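You operate a simulated robot arm through the tools that you are given. There is no shell and no other tool. Be economical: measure what you need, move in short steps, check, and stop when the job is done.

You run a simulated robot arm. Do the job below in one go: nothing can be reset, and whatever is moved stays where it is left.

Task
Lock the taped adaptor in the large socket, screw its cap home and pump the gauge into the green.

The check looks at the end state, three seconds after you hand in, the way a careful person would. Anything else that was tipped, shoved, dropped, spilled or broken makes it a failure. Lids that push on must go on centred and level and be pressed home; caps that screw on are set level and turned clockwise until they are tight.

Robot
A 7-joint arm with a fingered hand on a trunk, on a base that drives. Base frame: it is fixed to the floor where the robot stands at the start and does not move with it; the origin is under the middle of the robot, x ahead of it, y to its left, z up. Lengths are in m, angles in rad, forces in N, time in s.
Its first joint turns from -1.204 to 3.002 rad. Places, roughly: bleed valve handle [0.7, 0, 0.9]; large socket [0.8, 0.1, 0.9]; long lever [0.7, 0.2, 1]; small socket handle [0.8, -0.1, 0.9]; tilted gauge [0.9, 0, 1]. Payload 5 kg.
The tool frame sits at the grasp point between the pads (the TCP): z along the fingers, y along the line on which they close. The tips reach 0.032 m beyond it. Largest opening 0.16 m; the body of the gripper starts 0.089 m behind the TCP. The gripper is a hand of 3 fingers: y runs from the thumb to the fingers, the wrist lies at [0, 0, -0.252] in the tool frame.
Orientation is that of the tool frame in the base frame, as [roll, pitch, yaw] about the fixed x, y, z axes, in that order (R = Rz(yaw) Ry(pitch) Rx(roll)). With the fingers straight down and closing along the base's y, the tool's x points along the base's -x, its y along +y and its z along -z.

Tools
- The arm moves only by the tool servo_tool. Its argument "commands" is a list of rows, each an object (a shift or turn left out is 0) with "translation": the shift along the base's x, y, z in m, a list of three; "dr": the turn, a rotation vector about the base's x, y, z in degrees, a list of three. In form: [{"translation": [tx, ty, tz], "dr": [wx, wy, wz]}, ...]. A call has 1 to 10 rows; each row shifts and turns the commanded pose from where the row before left it. Each row takes 0.2 s and may step no farther than 0.05 m and 0.15 rad from the row before; otherwise, the whole call is refused. A pose out of reach is approached as far as the arm can. The call stops where the force on the tool passes 80 N (or 10 N more than at its start, if that is more) or the arm is blocked; 0.2 s more then pass. In this call time passes only in rows, and 0.2 s behind the last. The reply holds the time, the measured pose of the TCP, the force on the tool along the base axes, the opening and the grip force, in the units named above and with some noise, with the torque about the TCP (base axes, N m) and any sound that the robot's microphone picked up.
- Cameras (640 x 400 px; columns grow to the right, rows downward): "scene" is now at [0.1321, 0.043, 1.4211]; the picture's right is [0.45, -0.89, -0.00], its down [-0.46, -0.23, -0.86] and it looks along [0.76, 0.39, -0.51] (base axes); focal length 286 px, centre (320, 200). "wrist" rides on the gripper at [0.065, -0.004, -0.116] in the tool frame; the picture's right is [0.06, 1.00, 0.00], its down [-0.87, 0.05, -0.49] and it looks along [-0.49, 0.03, 0.87] (tool axes); focal length 261 px, centre (320, 200). There is no depth. A picture from a camera that has moved, and an enlarged one, comes with that camera's place and axes in the base frame and with its lens.
- get_image(camera): a new picture of that camera. No time passes.
- lift_body(by): slides the trunk up (or, below 0, down) by that many m; the arm and the scene camera ride with it, the base frame stays. It gives what a move gives, with no picture.
- steer(legs): drives the robot by 1 to 6 legs, each [ahead, left, turn to the left] in m, m and rad, along the robot's own axes; the way and the turn of a leg run together, so that a leg with both is an arc; at most 1.5 m and 3.142 rad a leg. The arm and the cameras ride along, it lands a little off, and it stops where it bumps. It gives what a move gives.
- set_fingers(finger1, finger2, thumb_bend): sets how far each is bent, from 0 (flat) to 100 (curled in); at 30 the hand is open as for a grip, at 70 the pads meet at the TCP. One left out holds its place. A second passes; each finger stops where it meets its share of the squeeze, and holds until it gets a number again. It is the only way to open and close the hand. It gives what a move gives, with no picture; readings hold the bend of each and the force on the fingers (four entries, about 0 where the hand has none), thumb and palm.
- turn_head(pan, tilt): turns the head with the scene camera to pan (to the left, within 1.501 rad either way) and tilt (down, from -0.506 to 1.204), counted from straight ahead of the robot. It gives what a move gives.
- close_up(camera, box): a new picture of the part [left, top, right, bottom] of that camera's present view, enlarged. No time passes.
- hand_in(): hands the job in; it is judged then, once.

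Work in short steps. Places have to be worked out from the pictures, the camera data and where the tool is seen: move nearer, look again, correct. Check each grasp and each placing, and mend what went wrong. You have 120 turns and 98 pictures in all, those below and enlarged ones among them. Open the gripper and draw the arm clear of the work before you hand the job in, unless the task says otherwise; then end with one line.

The tools are called as name(argument=value, ...) on one line, values as JSON. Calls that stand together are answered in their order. servo_tool: Moves the arm, as the interface text tells. Its arguments: {"type":"object","properties":{"commands":{"type":"array","items":{"type":"object","properties":{"translation":{"type":"array","items":{"type":"number"}},"dr":{"type":"array","items":{"type":"number"}}}}}},"required":["commands"]} The other tools are called the same way: lift_body (by) slides the trunk up or down; set_fingers (finger1, finger2, thumb_bend) moves the fingers one by one; steer (legs) drives the base; turn_head (pan, tilt) turns the head that bears the scene camera; get_image (camera) takes a picture; close_up (camera, box) takes an enlarged picture of a part of a camera's view; hand_in () hands the job in.

At the start:

```text
time: 0.0
position: [0.643, 0.1807, 1.2577]
tool_rot: [-3.141, 0.0, 3.141]
contact_force: [0.0, 1.1, 0.3]
torque: [0.0, -0.02, -0.03]
width: 0.1598
grasp_force: 0.0
shape: jaw
bend: [30.0, 30.0, 30.0]
finger forces: [0.1, 0.1, 0.0, 0.0, 0.0, 0.1]
trunk travel left (down, up): [-0.575, 0.365]
robot x, y, heading: [-0.001, 0.0018, -0.001]
head pan, tilt: [0.471, 0.539]
```

scene: 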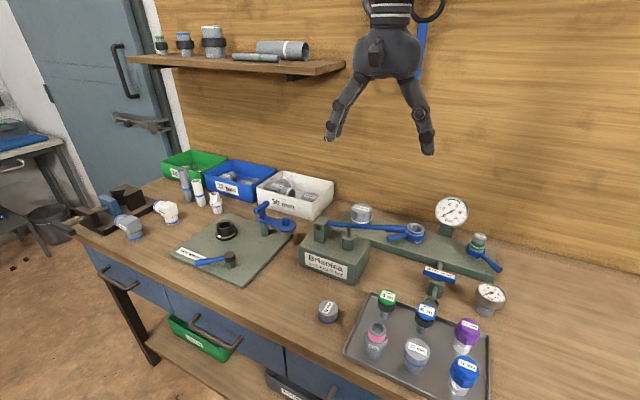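
wrist: 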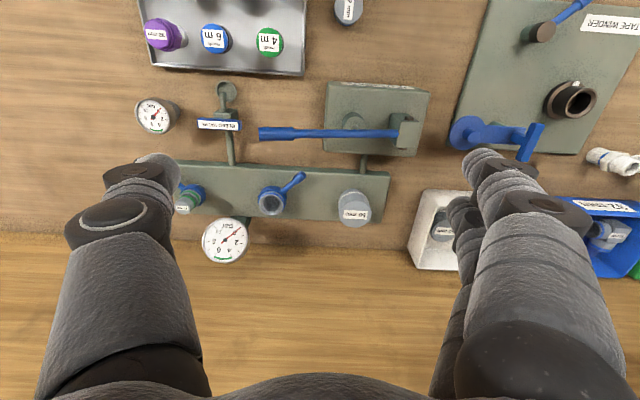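

I start by looking closer at the manifold, the tray and the winder to identify the parts.

close_up(camera="scene", box=[290, 180, 520, 324])

close_up(camera="scene", box=[300, 270, 508, 400])

close_up(camera="scene", box=[70, 140, 326, 300])

close_up(camera="wrist", box=[120, 70, 440, 270])

```text
2.78 times, centred on (405, 252) of scene
camera zoom: at [0.1321, 0.043, 1.4211], right [0.45, -0.89, 0.0], down [-0.46, -0.23, -0.86], along [0.76, 0.39, -0.51], focal length 793 px, centre (84, 56)
```

zoom: 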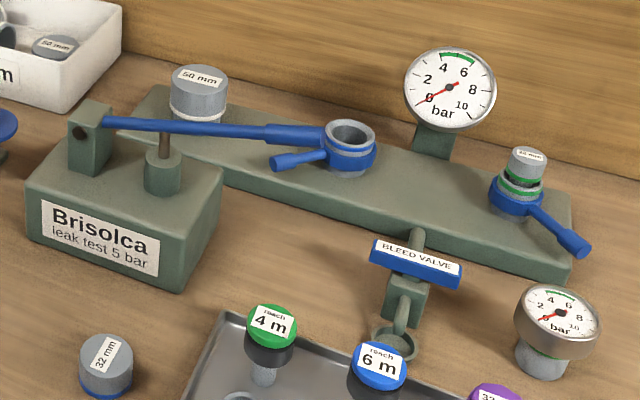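

```text
3.08 times, centred on (404, 335) of scene
camera zoom: at [0.1321, 0.043, 1.4211], right [0.45, -0.89, 0.0], down [-0.46, -0.23, -0.86], along [0.76, 0.39, -0.51], focal length 879 px, centre (62, -215)
```

zoom: 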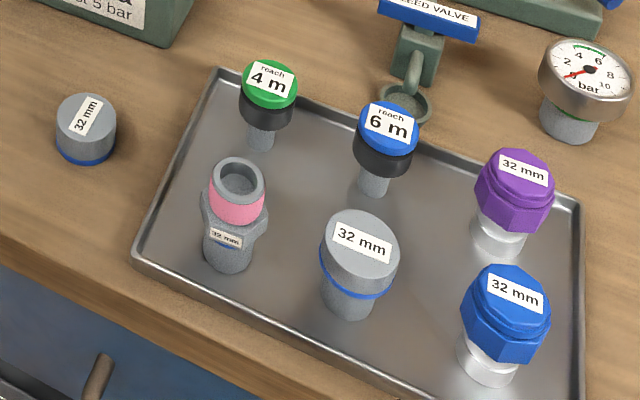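

```text
2.50 times, centred on (198, 220) of scene
camera zoom: at [0.1321, 0.043, 1.4211], right [0.45, -0.89, 0.0], down [-0.46, -0.23, -0.86], along [0.76, 0.39, -0.51], focal length 714 px, centre (625, 150)
```

zoom: 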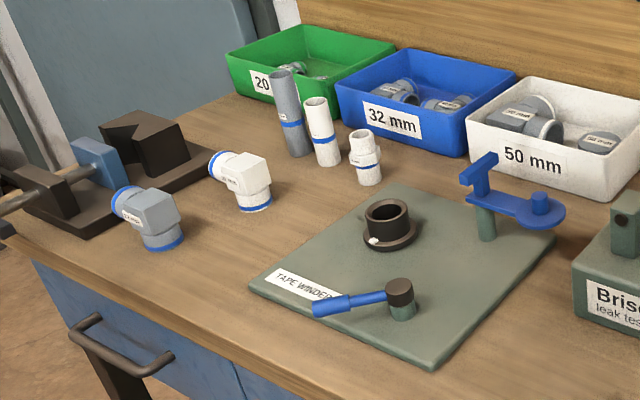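

```text
2.00 times, centred on (280, 170) of wrist
camera zoom: at [0.5786, 0.1781, 1.3742], right [-0.06, 1.0, 0.0], down [0.87, 0.05, 0.49], along [0.49, 0.03, -0.87], focal length 521 px, centre (400, 260)
```

zoom: 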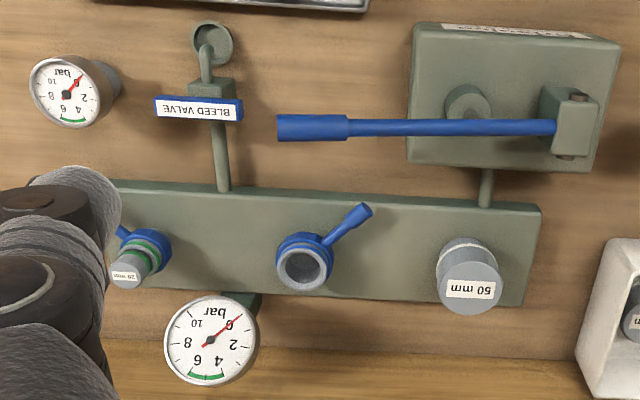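

The taped adaptor (pink tape) stands in the tray. I need to find out which of the 32 mm caps fits its thread, so I zoom harder.

close_up(camera="scene", box=[355, 310, 435, 360])

close_up(camera="scene", box=[430, 310, 510, 400])

close_up(camera="wrist", box=[120, 0, 380, 90])

close_up(camera="scene", box=[380, 215, 510, 296])

```text
8.00 times, centred on (395, 335) of scene
camera zoom: at [0.1321, 0.043, 1.4211], right [0.45, -0.89, 0.0], down [-0.46, -0.23, -0.86], along [0.76, 0.39, -0.51], focal length 2285 px, centre (-280, -880)
```

zoom: 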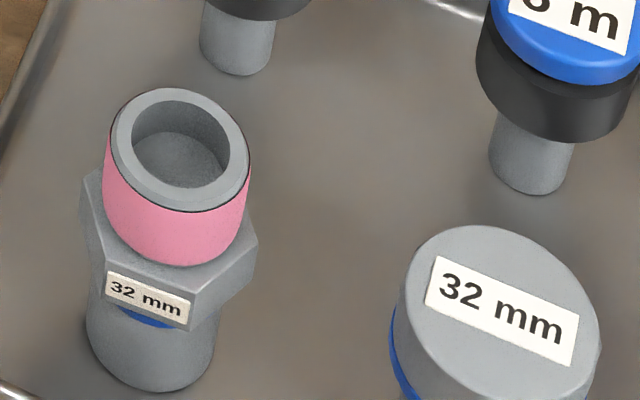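

```text
4.44 times, centred on (470, 355) of scene
camera zoom: at [0.1321, 0.043, 1.4211], right [0.45, -0.89, 0.0], down [-0.46, -0.23, -0.86], along [0.76, 0.39, -0.51], focal length 1270 px, centre (-347, -489)
```

zoom: 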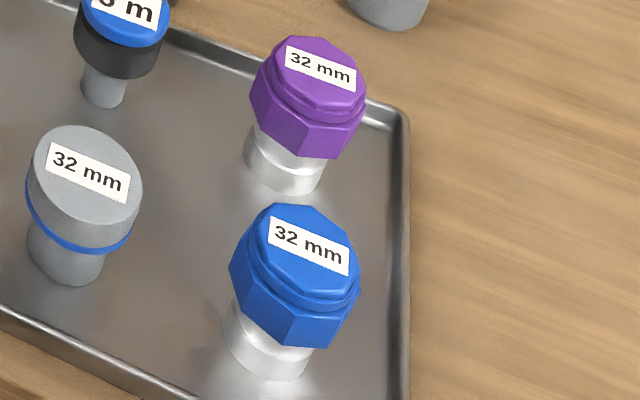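

```text
2.46 times, centred on (250, 45) of wrist
camera zoom: at [0.5786, 0.1781, 1.3742], right [-0.06, 1.0, 0.0], down [0.87, 0.05, 0.49], along [0.49, 0.03, -0.87], focal length 642 px, centre (492, 582)
```

zoom: 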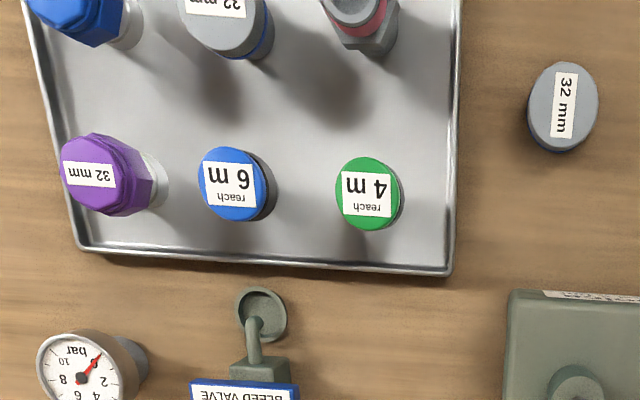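

```text
4.92 times, centred on (445, 256) of scene
camera zoom: at [0.1321, 0.043, 1.4211], right [0.45, -0.89, 0.0], down [-0.46, -0.23, -0.86], along [0.76, 0.39, -0.51], focal length 1406 px, centre (-295, -73)
```

zoom: 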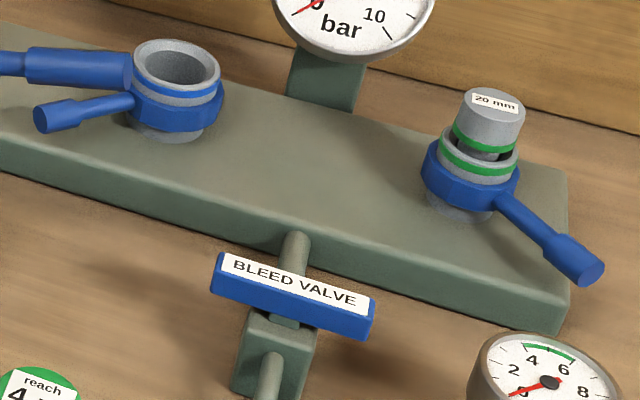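

Two screw caps are marked 32 mm (purple and blue). I look for hints: the shelf display, bins, and the fittings to the left.

close_up(camera="scene", box=[140, 15, 320, 80])

turn_head(pan=-0.2, tilt=0.75)

get_image(camera="scene")

```text
3.56 times, centred on (230, 48) of scene
camera zoom: at [0.1321, 0.043, 1.4211], right [0.45, -0.89, 0.0], down [-0.46, -0.23, -0.86], along [0.76, 0.39, -0.51], focal length 1016 px, centre (640, 742)
```

zoom: 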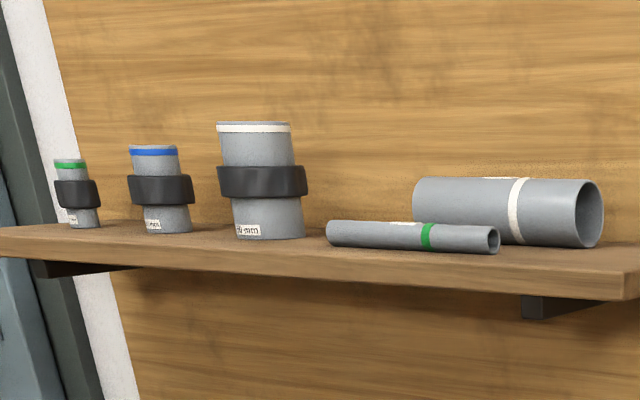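

```text
time: 1.1
position: [0.643, 0.1816, 1.2576]
tool_rot: [-3.139, -0.001, 3.14]
contact_force: [-0.9, 0.4, 0.4]
torque: [0.01, 0.0, 0.0]
width: 0.1602
grasp_force: 0.1
shape: jaw
bend: [30.0, 30.0, 30.0]
finger forces: [0.0, 0.1, 0.0, 0.0, 0.1, 0.0]
trunk travel left (down, up): [-0.575, 0.365]
robot x, y, heading: [0.0009, -0.0004, -0.004]
head pan, tilt: [-0.201, 0.75]
```

```text
86 pictures are left
camera scene: at [0.1331, -0.0144, 1.4027], right [-0.2, -0.98, 0.0], down [-0.67, 0.14, -0.73], along [0.72, -0.15, -0.68], focal length 286 px, centre (320, 200)
```

scene: 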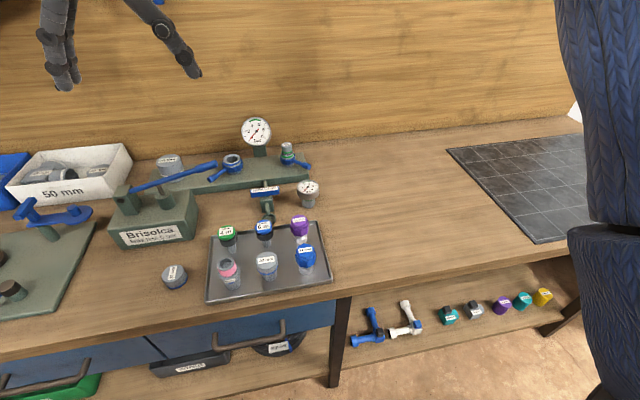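

close_up(camera="scene", box=[340, 280, 580, 350])

close_up(camera="scene", box=[200, 200, 340, 305])

```text
2.67 times, centred on (460, 315) of scene
camera zoom: at [0.1331, -0.0144, 1.4027], right [-0.2, -0.98, 0.0], down [-0.67, 0.14, -0.73], along [0.72, -0.15, -0.68], focal length 762 px, centre (-53, -107)
```

zoom: 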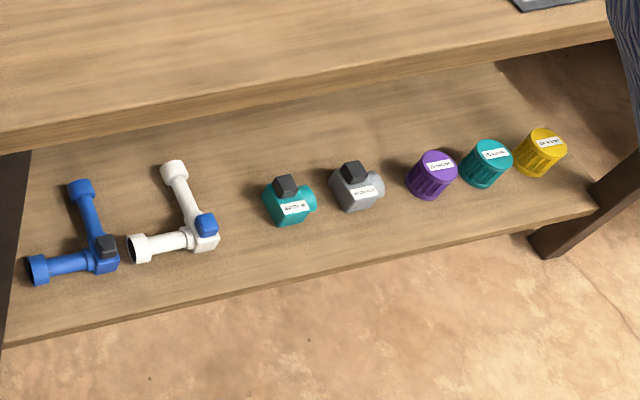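

```text
3.81 times, centred on (270, 252) of scene
camera zoom: at [0.1331, -0.0144, 1.4027], right [-0.2, -0.98, 0.0], down [-0.67, 0.14, -0.73], along [0.72, -0.15, -0.68], focal length 1088 px, centre (510, 0)
```

zoom: 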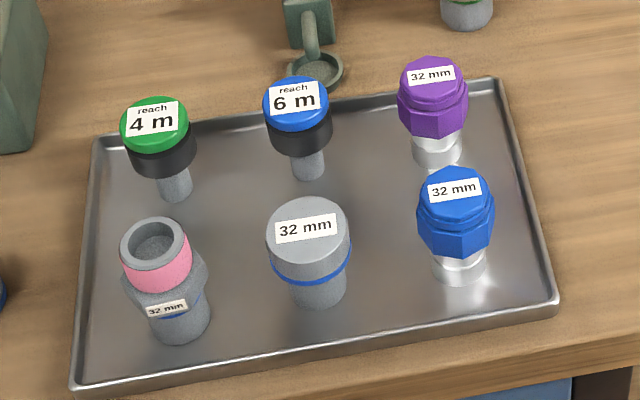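

close_up(camera="scene", box=[485, 285, 560, 320])

close_up(camera="scene", box=[280, 210, 336, 276])

close_up(camera="scene", box=[430, 290, 490, 330])

```text
8.53 times, centred on (522, 302) of scene
camera zoom: at [0.1331, -0.0144, 1.4027], right [-0.2, -0.98, 0.0], down [-0.67, 0.14, -0.73], along [0.72, -0.15, -0.68], focal length 2437 px, centre (-1408, -675)
```

zoom: 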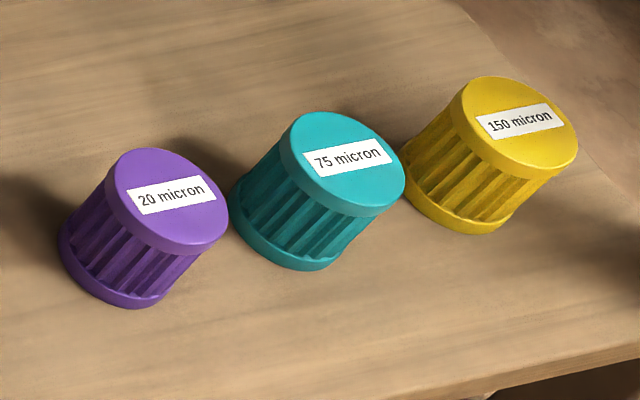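

```text
6.06 times, centred on (308, 243) of scene
camera zoom: at [0.1331, -0.0144, 1.4027], right [-0.2, -0.98, 0.0], down [-0.67, 0.14, -0.73], along [0.72, -0.15, -0.68], focal length 1731 px, centre (393, -61)
```

zoom: 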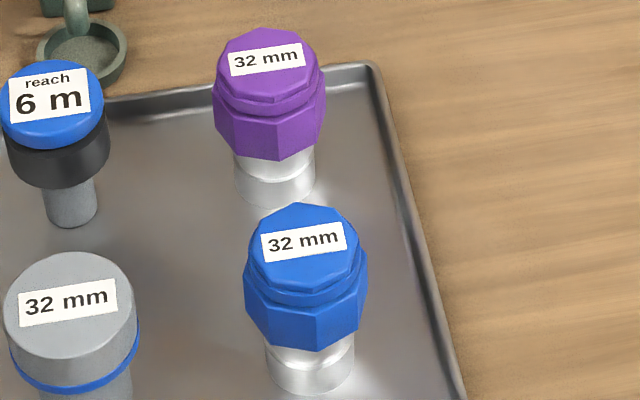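

```text
10.00 times, centred on (460, 310) of scene
camera zoom: at [0.1331, -0.0144, 1.4027], right [-0.2, -0.98, 0.0], down [-0.67, 0.14, -0.73], along [0.72, -0.15, -0.68], focal length 2856 px, centre (-1080, -900)
```

zoom: 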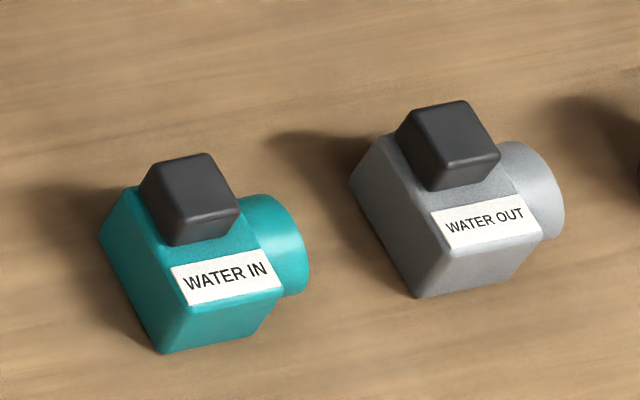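

Blue is the 32 mm colour code here (bin, bands, and the band on the adaptor), so the blue screw cap should be its cap. I estimate the adaptor at (0.482, 0.098), its top at z≈0.94. I narrow the hand and move above it, turned 45° so the thumb comes down in the diagonal gap.

set_fingers(finger1=48, finger2=48, thumb_bend=48)

servo_tool(commands=[{"translation": [-0.027, -0.014, -0.03], "dr": [0, 0, 7.5]}, {"translation": [-0.027, -0.014, -0.03], "dr": [0, 0, 7.5]}, {"translation": [-0.027, -0.014, -0.03], "dr": [0, 0, 7.5]}, {"translation": [-0.027, -0.014, -0.03], "dr": [0, 0, 7.5]}, {"translation": [-0.027, -0.014, -0.03], "dr": [0, 0, 7.5]}, {"translation": [-0.026, -0.013, -0.03], "dr": [0, 0, 7.5]}])

get_image(camera="wrist")

get_image(camera="scene")

```text
time: 2.0
position: [0.6423, 0.182, 1.2582]
tool_rot: [3.142, -0.001, 3.141]
contact_force: [-0.1, 0.0, 1.4]
torque: [-0.02, 0.01, 0.03]
width: 0.0963
grasp_force: 0.1
shape: fingers
bend: [48.0, 48.0, 48.0]
finger forces: [0.0, 0.0, 0.0, 0.0, 0.0, 0.1]
trunk travel left (down, up): [-0.575, 0.365]
robot x, y, heading: [-0.0015, -0.0002, -0.003]
head pan, tilt: [-0.201, 0.75]
```

```text
time: 3.5
position: [0.4827, 0.099, 1.0788]
tool_rot: [3.14, 0.002, -2.354]
contact_force: [0.6, -0.5, -0.7]
torque: [0.03, 0.0, -0.02]
width: 0.0961
grasp_force: 0.0
shape: fingers
bend: [48.0, 48.0, 48.0]
finger forces: [0.0, 0.0, 0.1, 0.0, 0.0, 0.0]
trunk travel left (down, up): [-0.575, 0.365]
robot x, y, heading: [0.0024, 0.0008, 0.002]
head pan, tilt: [-0.201, 0.75]
```

```text
80 pictures are left
camera wrist: at [0.4397, 0.0503, 1.1943], right [-0.75, 0.66, 0.0], down [0.58, 0.65, 0.49], along [0.32, 0.37, -0.87], focal length 261 px, centre (320, 200)
```

wrist: 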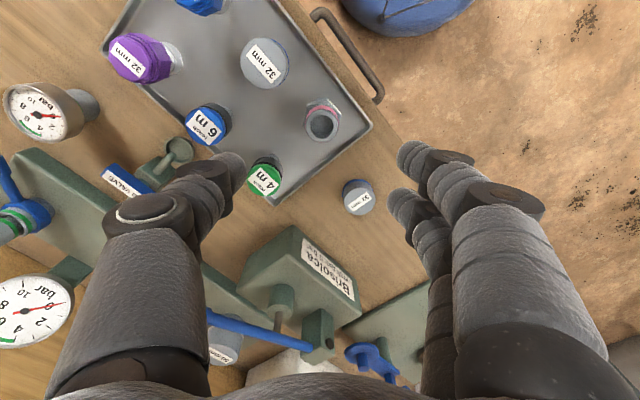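

```text
79 pictures are left
camera scene: at [0.1335, -0.0148, 1.4027], right [-0.2, -0.98, 0.0], down [-0.67, 0.14, -0.73], along [0.72, -0.15, -0.68], focal length 286 px, centre (320, 200)
```

scene: 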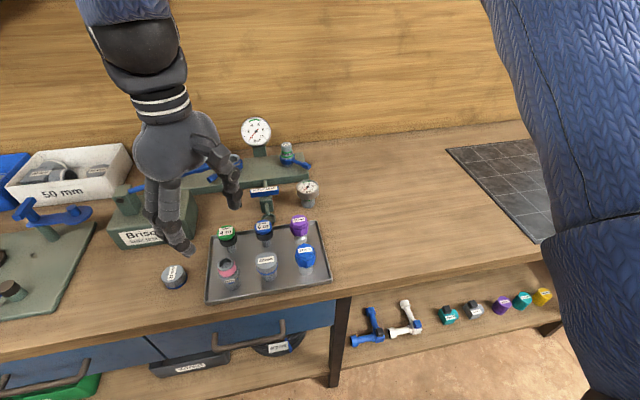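

The wrist view places the adaptor rim at about (0.477, 0.096), agreeing with the scene camera. I lower partway and look.

servo_tool(commands=[{"translation": [-0.004, -0.002, -0.035]}, {"translation": [0, 0, -0.035]}, {"translation": [0, 0, -0.02]}])

get_image(camera="wrist")

close_up(camera="scene", box=[130, 170, 350, 308])

```text
time: 4.2
position: [0.4775, 0.0952, 0.9884]
tool_rot: [3.14, 0.002, -2.358]
contact_force: [0.5, 0.4, 0.9]
torque: [0.01, 0.04, -0.02]
width: 0.0962
grasp_force: 0.1
shape: fingers
bend: [48.0, 48.0, 48.0]
finger forces: [0.0, 0.1, 0.0, 0.0, 0.0, 0.0]
trunk travel left (down, up): [-0.575, 0.365]
robot x, y, heading: [0.0021, -0.0005, -0.002]
head pan, tilt: [-0.201, 0.75]
```

```text
78 pictures are left
camera wrist: at [0.4345, 0.0471, 1.1049], right [-0.75, 0.66, 0.0], down [0.58, 0.65, 0.49], along [0.33, 0.37, -0.87], focal length 261 px, centre (320, 200)
```

wrist: 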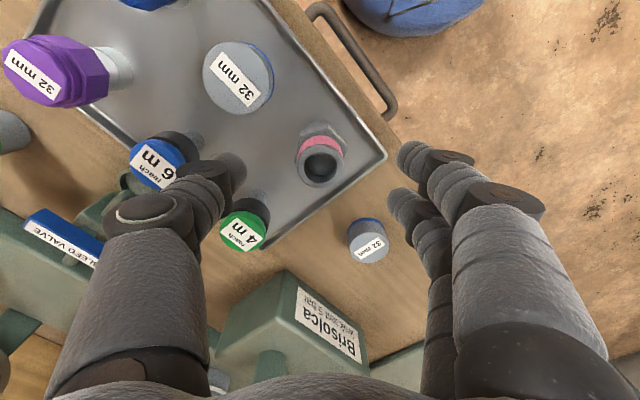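

```text
2.90 times, centred on (240, 239) of scene
camera zoom: at [0.1337, -0.0147, 1.4027], right [-0.2, -0.98, 0.0], down [-0.67, 0.14, -0.73], along [0.72, -0.15, -0.68], focal length 828 px, centre (552, 87)
```

zoom: 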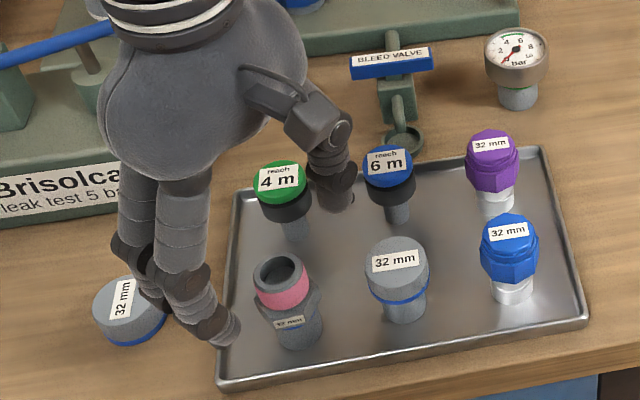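

Alignment is good (axis ≈ (0.479, 0.099)); I descend to grip the collar with the fingertips.

servo_tool(commands=[{"translation": [0.0015, 0.003, -0.03]}, {"translation": [0, 0, -0.032]}])

get_image(camera="wrist")

close_up(camera="scene", box=[130, 190, 320, 308])

```text
time: 4.8
position: [0.4776, 0.1005, 0.9235]
tool_rot: [3.14, 0.001, -2.357]
contact_force: [0.2, -0.4, 0.5]
torque: [0.05, 0.0, 0.03]
width: 0.096
grasp_force: 0.1
shape: fingers
bend: [48.0, 48.0, 48.0]
finger forces: [0.0, 0.0, 0.0, 0.0, 0.1, 0.0]
trunk travel left (down, up): [-0.575, 0.365]
robot x, y, heading: [0.0001, -0.0018, 0.002]
head pan, tilt: [-0.201, 0.75]
```

```text
76 pictures are left
camera wrist: at [0.4345, 0.051, 1.0405], right [-0.75, 0.66, 0.0], down [0.58, 0.65, 0.49], along [0.33, 0.37, -0.87], focal length 261 px, centre (320, 200)
```

wrist: 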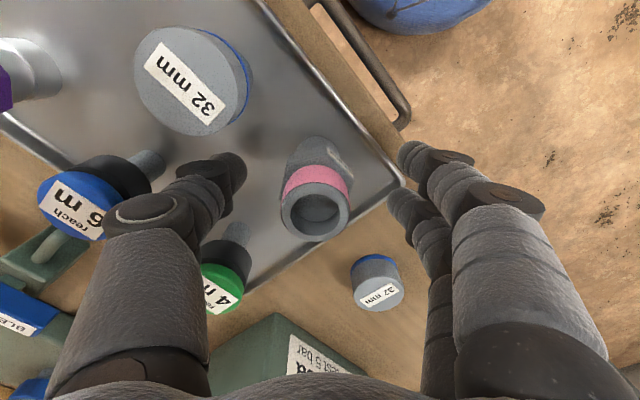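

```text
3.37 times, centred on (225, 249) of scene
camera zoom: at [0.1332, -0.0147, 1.4028], right [-0.2, -0.98, 0.0], down [-0.67, 0.14, -0.73], along [0.72, -0.15, -0.68], focal length 962 px, centre (640, 35)
```

zoom: 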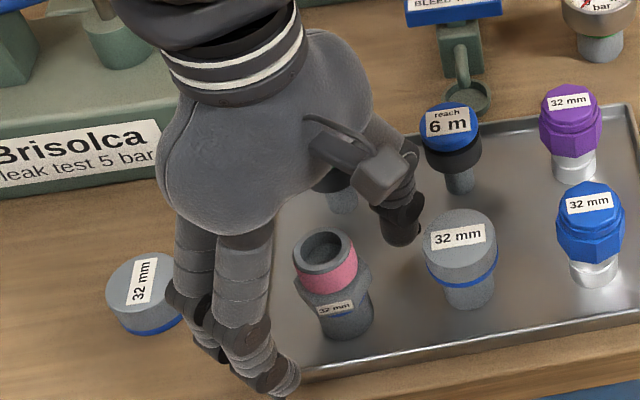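

Centred on the adaptor within a couple of mm. I close the hand.

set_fingers(finger1=70, finger2=70, thumb_bend=70)

get_image(camera="wrist")

close_up(camera="scene", box=[170, 200, 290, 308])

```text
time: 5.8
position: [0.4775, 0.1007, 0.9252]
tool_rot: [3.141, -0.001, -2.356]
contact_force: [-0.8, -0.1, 0.0]
torque: [-0.04, 0.0, 0.04]
width: 0.0385
grasp_force: 15.1
shape: fingers
bend: [64.0, 63.0, 65.0]
finger forces: [6.3, 8.2, 0.1, 0.1, 14.7, 0.0]
trunk travel left (down, up): [-0.575, 0.365]
robot x, y, heading: [0.0015, 0.0004, -0.004]
head pan, tilt: [-0.201, 0.75]
```

```text
74 pictures are left
camera wrist: at [0.4343, 0.0512, 1.0406], right [-0.75, 0.66, 0.0], down [0.58, 0.65, 0.49], along [0.33, 0.37, -0.87], focal length 261 px, centre (320, 200)
```

wrist: 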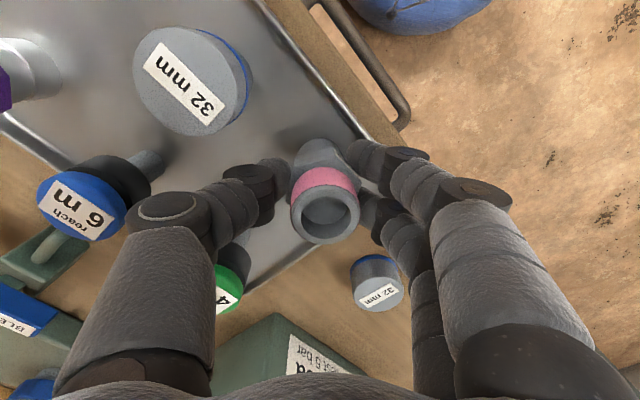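

```text
3.70 times, centred on (230, 254) of scene
camera zoom: at [0.1331, -0.0146, 1.4027], right [-0.2, -0.98, 0.0], down [-0.67, 0.14, -0.73], along [0.72, -0.15, -0.68], focal length 1058 px, centre (653, 0)
```

zoom: 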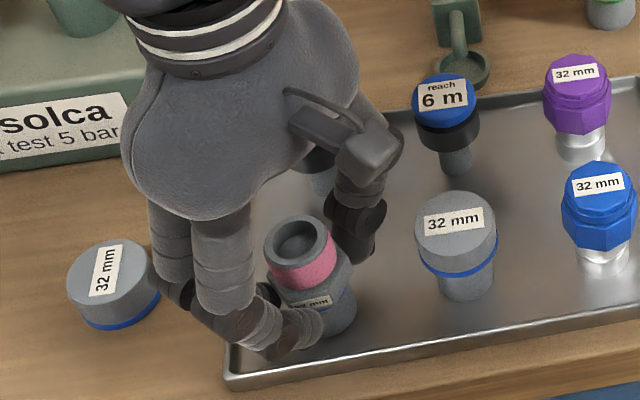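

The grip holds at 15 N on the collar. I lift it slowly and check.

servo_tool(commands=[{"translation": [0, 0, 0.03]}, {"translation": [0, 0, 0.03]}, {"translation": [0, 0, 0.04]}, {"translation": [0, 0, 0.04]}])

close_up(camera="scene", box=[130, 140, 350, 308])

get_image(camera="wrist")

```text
time: 6.8
position: [0.4795, 0.0994, 1.0672]
tool_rot: [3.141, 0.0, -2.353]
contact_force: [0.2, -0.6, -0.9]
torque: [0.0, 0.02, 0.04]
width: 0.0379
grasp_force: 15.1
shape: fingers
bend: [64.0, 63.0, 65.0]
finger forces: [6.3, 8.3, 0.0, 0.1, 14.6, 0.0]
trunk travel left (down, up): [-0.575, 0.365]
robot x, y, heading: [-0.001, 0.0009, -0.001]
head pan, tilt: [-0.201, 0.75]
```

```text
2.38 times, centred on (240, 224) of scene
camera zoom: at [0.132, -0.0145, 1.4027], right [-0.2, -0.98, 0.0], down [-0.67, 0.14, -0.73], along [0.72, -0.15, -0.68], focal length 680 px, centre (510, 143)
```

zoom: 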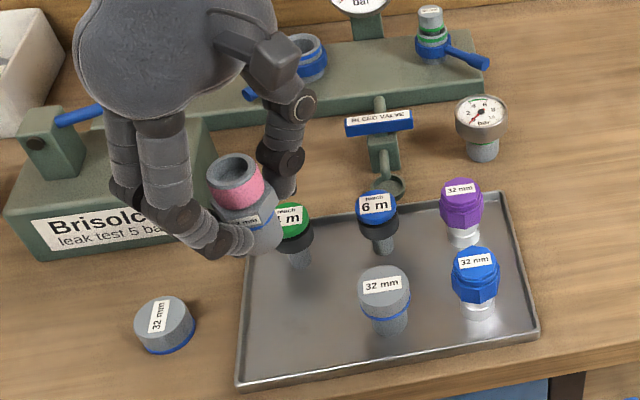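

```text
71 pictures are left
camera wrist: at [0.4362, 0.0513, 1.1825], right [-0.75, 0.66, 0.0], down [0.58, 0.65, 0.49], along [0.33, 0.37, -0.87], focal length 261 px, centre (320, 200)
```

wrist: 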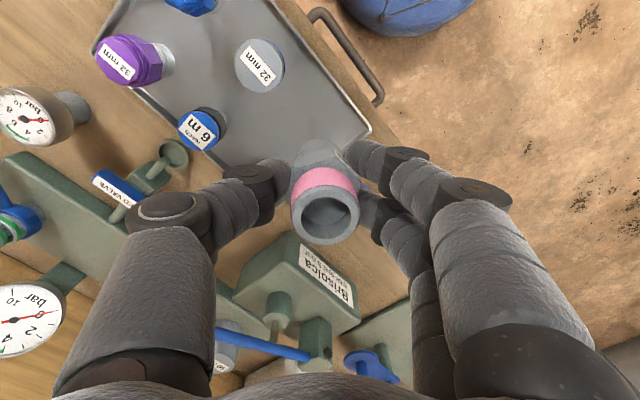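

Adaptor is held upright. I raise it to clear the pump lever, turn back to the straight yaw, and carry it toward the socket, stopping short to measure the socket.

servo_tool(commands=[{"translation": [0, 0, 0.045]}, {"translation": [0, 0, 0.045]}, {"translation": [0.045, 0, 0.0], "dr": [0, 0, -7.5]}, {"translation": [0.045, 0, 0], "dr": [0, 0, -7.5]}, {"translation": [0.045, 0, 0], "dr": [0, 0, -7.5]}, {"translation": [0.045, 0, 0], "dr": [0, 0, -7.5]}, {"translation": [0.045, 0, 0], "dr": [0, 0, -7.5]}, {"translation": [0.045, 0, 0], "dr": [0, 0, -7.5]}])

get_image(camera="wrist")

turn_head(pan=0.1, tilt=0.55)

get_image(camera="scene")

```text
time: 8.7
position: [0.752, 0.1042, 1.1543]
tool_rot: [-3.14, -0.002, 3.14]
contact_force: [-0.2, -0.5, -0.2]
torque: [-0.03, 0.03, 0.0]
width: 0.0375
grasp_force: 14.9
shape: fingers
bend: [64.0, 63.0, 65.0]
finger forces: [6.4, 8.3, 0.0, 0.0, 14.5, 0.0]
trunk travel left (down, up): [-0.575, 0.365]
robot x, y, heading: [-0.0021, 0.0011, -0.002]
head pan, tilt: [-0.201, 0.75]
```

```text
70 pictures are left
camera wrist: at [0.6874, 0.1002, 1.2714], right [-0.06, 1.0, 0.0], down [0.87, 0.05, 0.49], along [0.49, 0.03, -0.87], focal length 261 px, centre (320, 200)
```

wrist: 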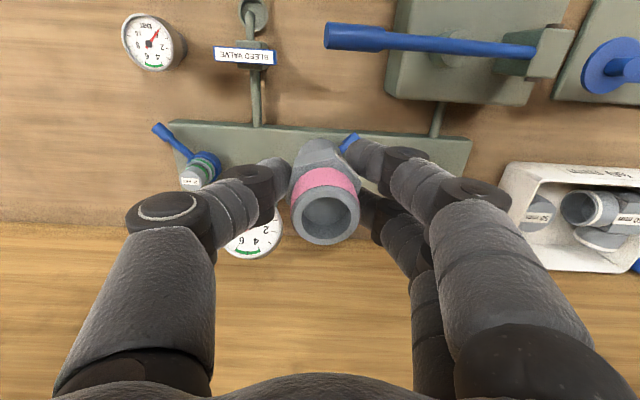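

```text
time: 9.4
position: [0.7516, 0.1031, 1.1553]
tool_rot: [3.141, 0.001, -3.14]
contact_force: [0.7, -0.2, -0.7]
torque: [0.02, 0.03, 0.03]
width: 0.0381
grasp_force: 15.0
shape: fingers
bend: [64.0, 63.0, 65.0]
finger forces: [6.4, 8.4, 0.1, 0.0, 14.4, 0.0]
trunk travel left (down, up): [-0.575, 0.365]
robot x, y, heading: [0.0004, -0.0011, -0.004]
head pan, tilt: [0.099, 0.55]
```

```text
69 pictures are left
camera scene: at [0.1416, 0.0109, 1.42], right [0.1, -1.0, 0.0], down [-0.52, -0.05, -0.85], along [0.85, 0.08, -0.52], focal length 286 px, centre (320, 200)
```

scene: 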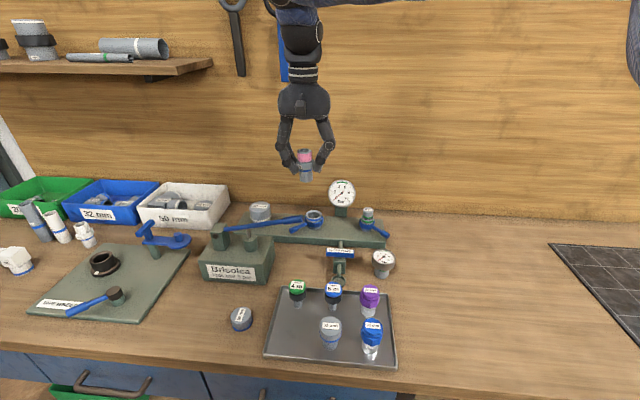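

close_up(camera="scene", box=[240, 140, 400, 260])

```text
3.33 times, centred on (320, 200) of scene
camera zoom: at [0.1416, 0.0109, 1.42], right [0.1, -1.0, 0.0], down [-0.52, -0.05, -0.85], along [0.85, 0.08, -0.52], focal length 952 px, centre (320, 200)
```

zoom: 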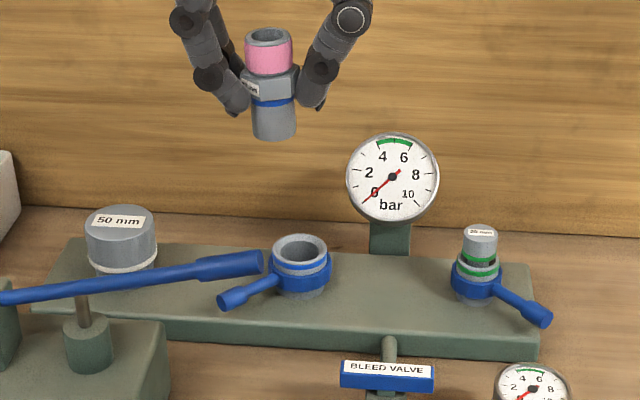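

The view is clear: the adaptor hangs straight with collar gripped by the tips. I move above the socket, staying ~15 mm above its rim, and then compare in the picture.

servo_tool(commands=[{"translation": [0.041, -0.003, 0]}, {"translation": [0.04, -0.003, 0]}, {"translation": [0, 0, -0.04]}, {"translation": [0, 0, -0.04]}, {"translation": [0, 0, -0.04]}, {"translation": [0, 0, -0.012]}])

close_up(camera="scene", box=[270, 160, 370, 235])

get_image(camera="wrist")

```text
time: 10.8
position: [0.8316, 0.0926, 1.0256]
tool_rot: [3.141, -0.001, -3.141]
contact_force: [0.8, 0.4, -0.6]
torque: [0.03, -0.05, 0.0]
width: 0.0378
grasp_force: 14.4
shape: fingers
bend: [64.0, 63.0, 65.0]
finger forces: [6.7, 8.4, 0.1, 0.0, 14.3, 0.1]
trunk travel left (down, up): [-0.575, 0.365]
robot x, y, heading: [0.0022, -0.0007, -0.0]
head pan, tilt: [0.099, 0.55]
```

```text
5.33 times, centred on (320, 198) of scene
camera zoom: at [0.1409, 0.0114, 1.4202], right [0.1, -0.99, 0.0], down [-0.52, -0.05, -0.85], along [0.85, 0.08, -0.52], focal length 1523 px, centre (320, 213)
```

zoom: 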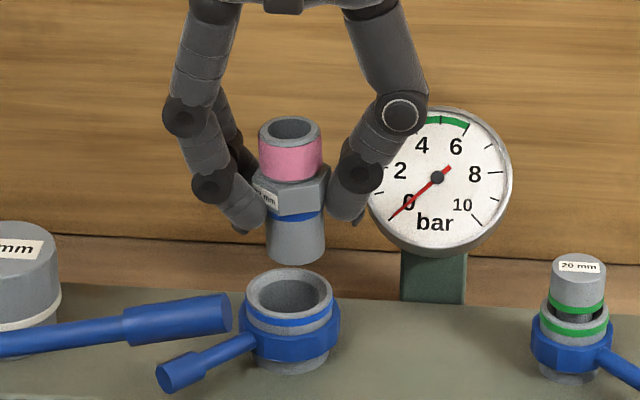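

```text
66 pictures are left
camera wrist: at [0.7672, 0.0884, 1.1421], right [-0.06, 1.0, 0.0], down [0.87, 0.05, 0.49], along [0.49, 0.03, -0.87], focal length 261 px, centre (320, 200)
```

wrist: 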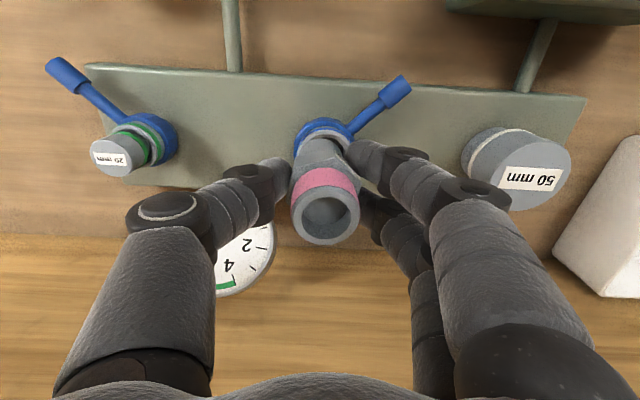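

close_up(camera="wrist", box=[270, 90, 370, 160])

```text
5.71 times, centred on (320, 125) of wrist
camera zoom: at [0.7672, 0.0884, 1.1421], right [-0.06, 1.0, 0.0], down [0.87, 0.05, 0.49], along [0.49, 0.03, -0.87], focal length 1489 px, centre (320, 629)
```

zoom: 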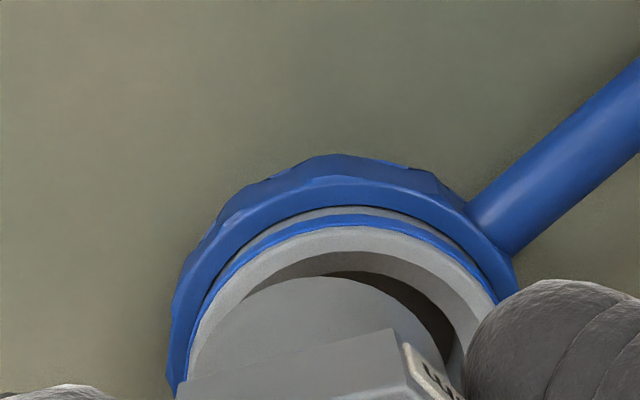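

Both views agree the socket is about 9 mm further ahead and 4 mm more to the left. I correct and come down a little.

servo_tool(commands=[{"translation": [0.009, 0.004, 0]}, {"translation": [0, 0, -0.015]}])

close_up(camera="scene", box=[270, 160, 370, 235])

close_up(camera="wrist", box=[270, 90, 370, 160])

```text
time: 11.4
position: [0.8397, 0.0966, 1.0093]
tool_rot: [-3.141, -0.001, 3.141]
contact_force: [-0.3, -0.9, -0.7]
torque: [0.08, 0.02, 0.02]
width: 0.0377
grasp_force: 14.3
shape: fingers
bend: [64.0, 63.0, 65.0]
finger forces: [6.8, 8.5, 0.0, 0.1, 14.2, 0.0]
trunk travel left (down, up): [-0.575, 0.365]
robot x, y, heading: [-0.0006, 0.0019, 0.002]
head pan, tilt: [0.099, 0.55]
```

```text
5.33 times, centred on (320, 198) of scene
camera zoom: at [0.1421, 0.0101, 1.42], right [0.1, -1.0, 0.0], down [-0.52, -0.05, -0.85], along [0.85, 0.08, -0.52], focal length 1523 px, centre (320, 213)
```

zoom: 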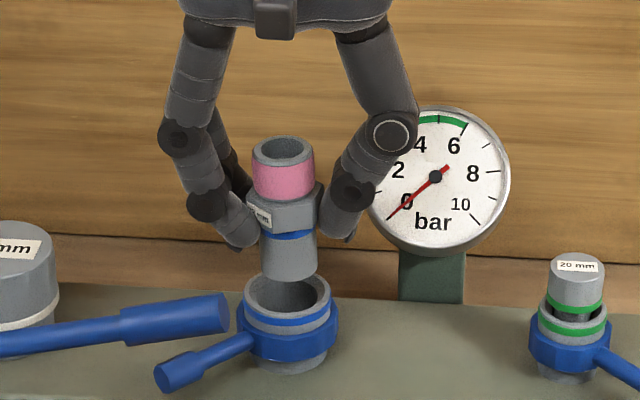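

```text
5.71 times, centred on (320, 125) of wrist
camera zoom: at [0.7754, 0.0919, 1.1255], right [-0.06, 1.0, 0.0], down [0.87, 0.05, 0.49], along [0.49, 0.03, -0.87], focal length 1489 px, centre (320, 629)
```

zoom: 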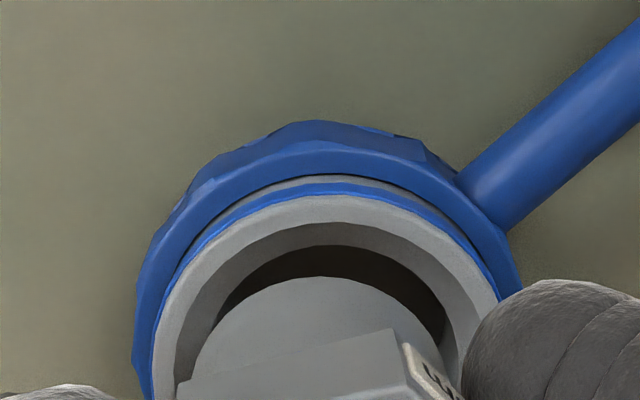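

Aligned within ~1.5 mm. I make the last nudge and push down gently.

servo_tool(commands=[{"translation": [0.0015, 0.001, 0]}, {"translation": [0, 0, -0.006]}, {"translation": [0, 0, -0.006]}, {"translation": [0, 0, -0.006]}, {"translation": [0, 0, -0.006]}])

close_up(camera="scene", box=[270, 160, 370, 235])

```text
time: 12.7
position: [0.8414, 0.0983, 0.9868]
tool_rot: [-3.141, 0.002, -3.141]
contact_force: [5.0, -0.7, 8.6]
torque: [0.0, -0.18, -0.03]
width: 0.0376
grasp_force: 15.2
shape: fingers
bend: [65.0, 64.0, 66.0]
finger forces: [5.8, 9.4, 0.1, 0.0, 15.0, 0.0]
trunk travel left (down, up): [-0.575, 0.365]
robot x, y, heading: [-0.0012, 0.0007, -0.004]
head pan, tilt: [0.099, 0.55]
```

```text
5.33 times, centred on (320, 198) of scene
camera zoom: at [0.141, 0.0106, 1.4204], right [0.1, -1.0, 0.0], down [-0.52, -0.05, -0.85], along [0.85, 0.08, -0.52], focal length 1523 px, centre (320, 213)
```

zoom: 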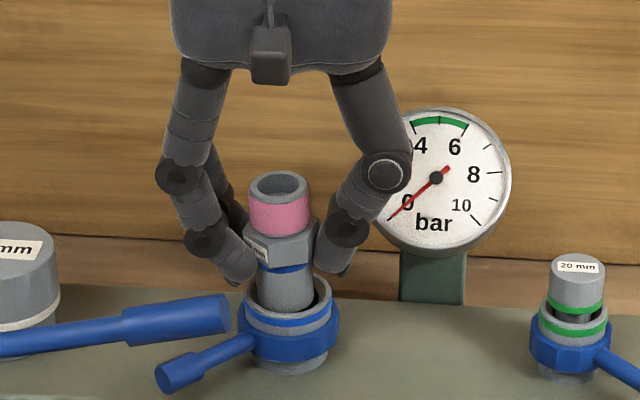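

Contact force pushes the tool toward +x, so the tube touches the near side of the mouth. I shift ahead a little and continue down.

servo_tool(commands=[{"translation": [0.002, 0, 0.001]}, {"translation": [0, 0, -0.003]}, {"translation": [0, 0, -0.003]}, {"translation": [0, 0, -0.003]}, {"translation": [0, 0, -0.003]}])

close_up(camera="wrist", box=[260, 90, 380, 250])

```text
time: 13.8
position: [0.843, 0.0988, 0.975]
tool_rot: [-3.141, 0.0, -3.141]
contact_force: [-0.1, -0.3, -0.5]
torque: [-0.03, 0.01, 0.0]
width: 0.0377
grasp_force: 15.5
shape: fingers
bend: [65.0, 64.0, 66.0]
finger forces: [7.3, 8.8, 0.1, 0.0, 15.3, 0.1]
trunk travel left (down, up): [-0.575, 0.365]
robot x, y, heading: [0.0011, 0.0019, 0.0]
head pan, tilt: [0.099, 0.55]
```

```text
2.50 times, centred on (320, 170) of wrist
camera zoom: at [0.7784, 0.0953, 1.0903], right [-0.06, 1.0, 0.0], down [0.87, 0.05, 0.49], along [0.49, 0.03, -0.87], focal length 652 px, centre (320, 275)
```

zoom: 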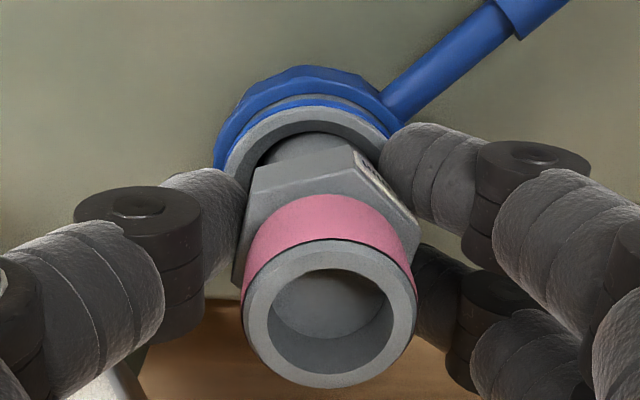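

No force now: it is sliding in freely. I keep going down.

servo_tool(commands=[{"translation": [0, 0, -0.004]}, {"translation": [0, 0, -0.004]}, {"translation": [0, 0, -0.004]}, {"translation": [0, 0, -0.003]}])

close_up(camera="scene", box=[270, 160, 370, 235])

```text
time: 14.8
position: [0.8437, 0.0996, 0.9659]
tool_rot: [3.138, 0.009, 3.141]
contact_force: [12.4, 6.0, 67.0]
torque: [1.24, -0.13, -0.12]
width: 0.0372
grasp_force: 48.5
shape: fingers
bend: [70.0, 70.0, 66.0]
finger forces: [33.7, 38.8, 0.1, 0.1, 24.2, 0.1]
trunk travel left (down, up): [-0.575, 0.365]
robot x, y, heading: [0.001, 0.0022, -0.0]
head pan, tilt: [0.099, 0.55]
```

```text
5.33 times, centred on (320, 198) of scene
camera zoom: at [0.1373, 0.0107, 1.4215], right [0.1, -0.99, 0.0], down [-0.52, -0.05, -0.85], along [0.85, 0.09, -0.52], focal length 1523 px, centre (320, 213)
```

zoom: 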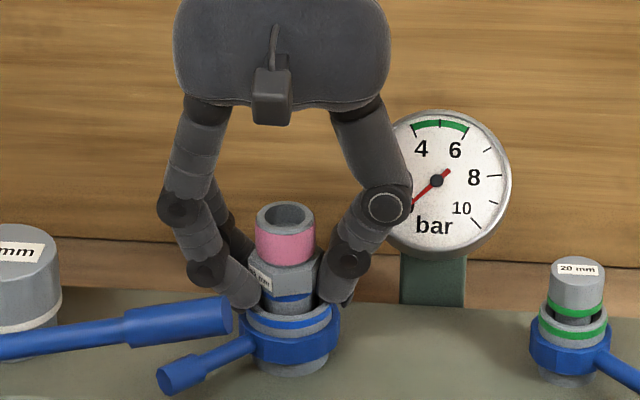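

Force rose to 67 N: either the tips meet the rim or the tube has bottomed. I back off 2 mm and release, to look.

servo_tool(commands=[{"translation": [0, 0, 0.003]}, {"translation": [0, 0, 0.002]}])

set_fingers(finger1=56, finger2=56, thumb_bend=56)

servo_tool(commands=[{"translation": [0, 0, 0.03]}, {"translation": [0, 0, 0.03]}, {"translation": [0, 0, 0.03]}])

close_up(camera="scene", box=[270, 175, 370, 245])

close_up(camera="wrist", box=[200, 60, 440, 210])

```text
time: 15.4
position: [0.8417, 0.0994, 0.9681]
tool_rot: [-3.14, 0.003, 3.141]
contact_force: [9.5, 6.3, 52.5]
torque: [1.1, -0.47, -0.11]
width: 0.0369
grasp_force: 45.2
shape: fingers
bend: [70.0, 70.0, 66.0]
finger forces: [29.3, 39.2, 0.1, 0.0, 22.3, 0.0]
trunk travel left (down, up): [-0.575, 0.365]
robot x, y, heading: [-0.0009, 0.0013, -0.001]
head pan, tilt: [0.099, 0.55]
```

```text
time: 16.4
position: [0.8419, 0.0982, 0.9663]
tool_rot: [3.14, 0.002, -3.141]
contact_force: [0.7, 2.3, 38.0]
torque: [0.92, -0.11, -0.02]
width: 0.0478
grasp_force: 18.5
shape: fingers
bend: [72.0, 72.0, 56.0]
finger forces: [17.3, 21.3, 0.0, 0.0, 0.0, 0.0]
trunk travel left (down, up): [-0.575, 0.365]
robot x, y, heading: [0.0004, -0.0029, -0.004]
head pan, tilt: [0.099, 0.55]
```

```text
time: 17.2
position: [0.8432, 0.0985, 1.0557]
tool_rot: [-3.141, 0.001, 3.141]
contact_force: [0.3, 0.7, -0.2]
torque: [-0.02, -0.05, -0.02]
width: 0.0625
grasp_force: 0.1
shape: fingers
bend: [56.0, 56.0, 56.0]
finger forces: [0.0, 0.0, 0.1, 0.0, 0.1, 0.0]
trunk travel left (down, up): [-0.575, 0.365]
robot x, y, heading: [-0.0018, -0.0001, -0.002]
head pan, tilt: [0.099, 0.55]
```

```text
5.71 times, centred on (320, 210) of scene
camera zoom: at [0.1402, 0.0113, 1.42], right [0.1, -1.0, 0.0], down [-0.52, -0.05, -0.85], along [0.85, 0.08, -0.52], focal length 1632 px, centre (320, 143)
```

zoom: 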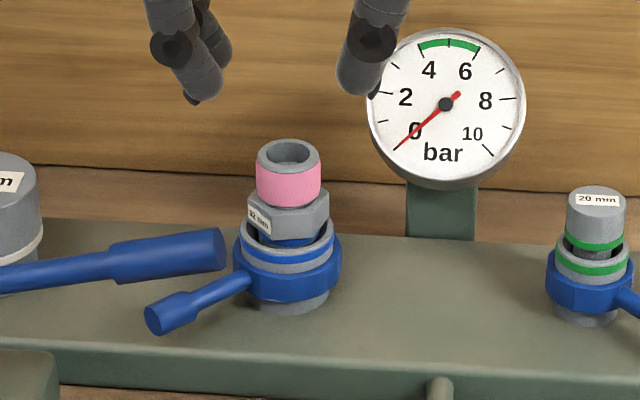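

```text
2.67 times, centred on (320, 135) of wrist
camera zoom: at [0.7782, 0.0954, 1.1717], right [-0.06, 1.0, 0.0], down [0.87, 0.05, 0.49], along [0.49, 0.03, -0.87], focal length 695 px, centre (320, 373)
```

zoom: 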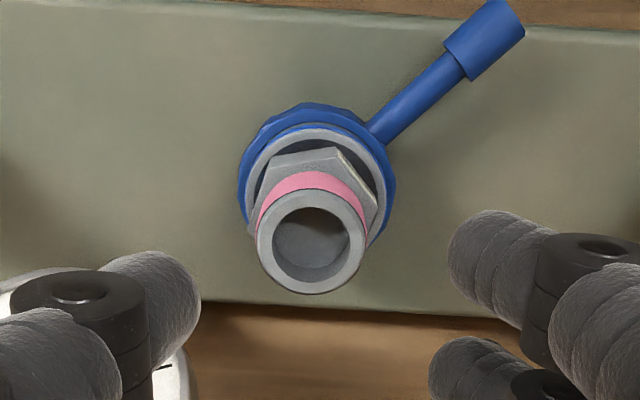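

The adaptor sits in the socket upright, its band at rim level. I press it home from above with the tips close together on its top ring.

set_fingers(finger1=66, finger2=66, thumb_bend=66)

servo_tool(commands=[{"translation": [-0.001, 0, -0.03]}, {"translation": [0, 0, -0.005]}, {"translation": [0, 0, -0.005]}, {"translation": [0, 0, -0.005]}, {"translation": [0, 0, -0.004]}])

close_up(camera="scene", box=[270, 175, 370, 245])

```text
time: 18.2
position: [0.8443, 0.0993, 1.0554]
tool_rot: [-3.142, 0.0, 3.141]
contact_force: [-0.5, -0.1, -0.1]
torque: [0.04, -0.02, -0.01]
width: 0.026
grasp_force: 0.1
shape: fingers
bend: [66.0, 66.0, 66.0]
finger forces: [0.1, 0.0, 0.1, 0.0, 0.0, 0.0]
trunk travel left (down, up): [-0.575, 0.365]
robot x, y, heading: [0.0037, 0.0012, -0.0]
head pan, tilt: [0.099, 0.55]
```

```text
time: 19.4
position: [0.8418, 0.0975, 1.0081]
tool_rot: [3.141, 0.002, 3.139]
contact_force: [2.4, -4.5, 21.4]
torque: [-0.52, -0.07, 0.05]
width: 0.0242
grasp_force: 10.5
shape: fingers
bend: [66.0, 66.0, 67.0]
finger forces: [0.1, 0.2, 0.0, 0.0, 21.5, 0.1]
trunk travel left (down, up): [-0.575, 0.365]
robot x, y, heading: [-0.0, 0.0021, -0.0]
head pan, tilt: [0.099, 0.55]
```

```text
5.71 times, centred on (320, 210) of scene
camera zoom: at [0.14, 0.0101, 1.4207], right [0.1, -1.0, 0.0], down [-0.52, -0.05, -0.85], along [0.85, 0.08, -0.52], focal length 1632 px, centre (320, 143)
```

zoom: 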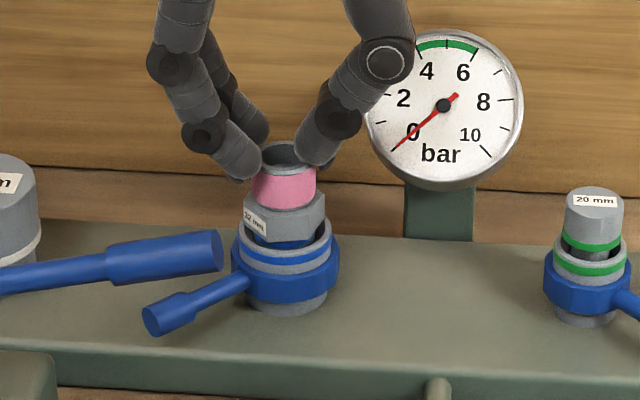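

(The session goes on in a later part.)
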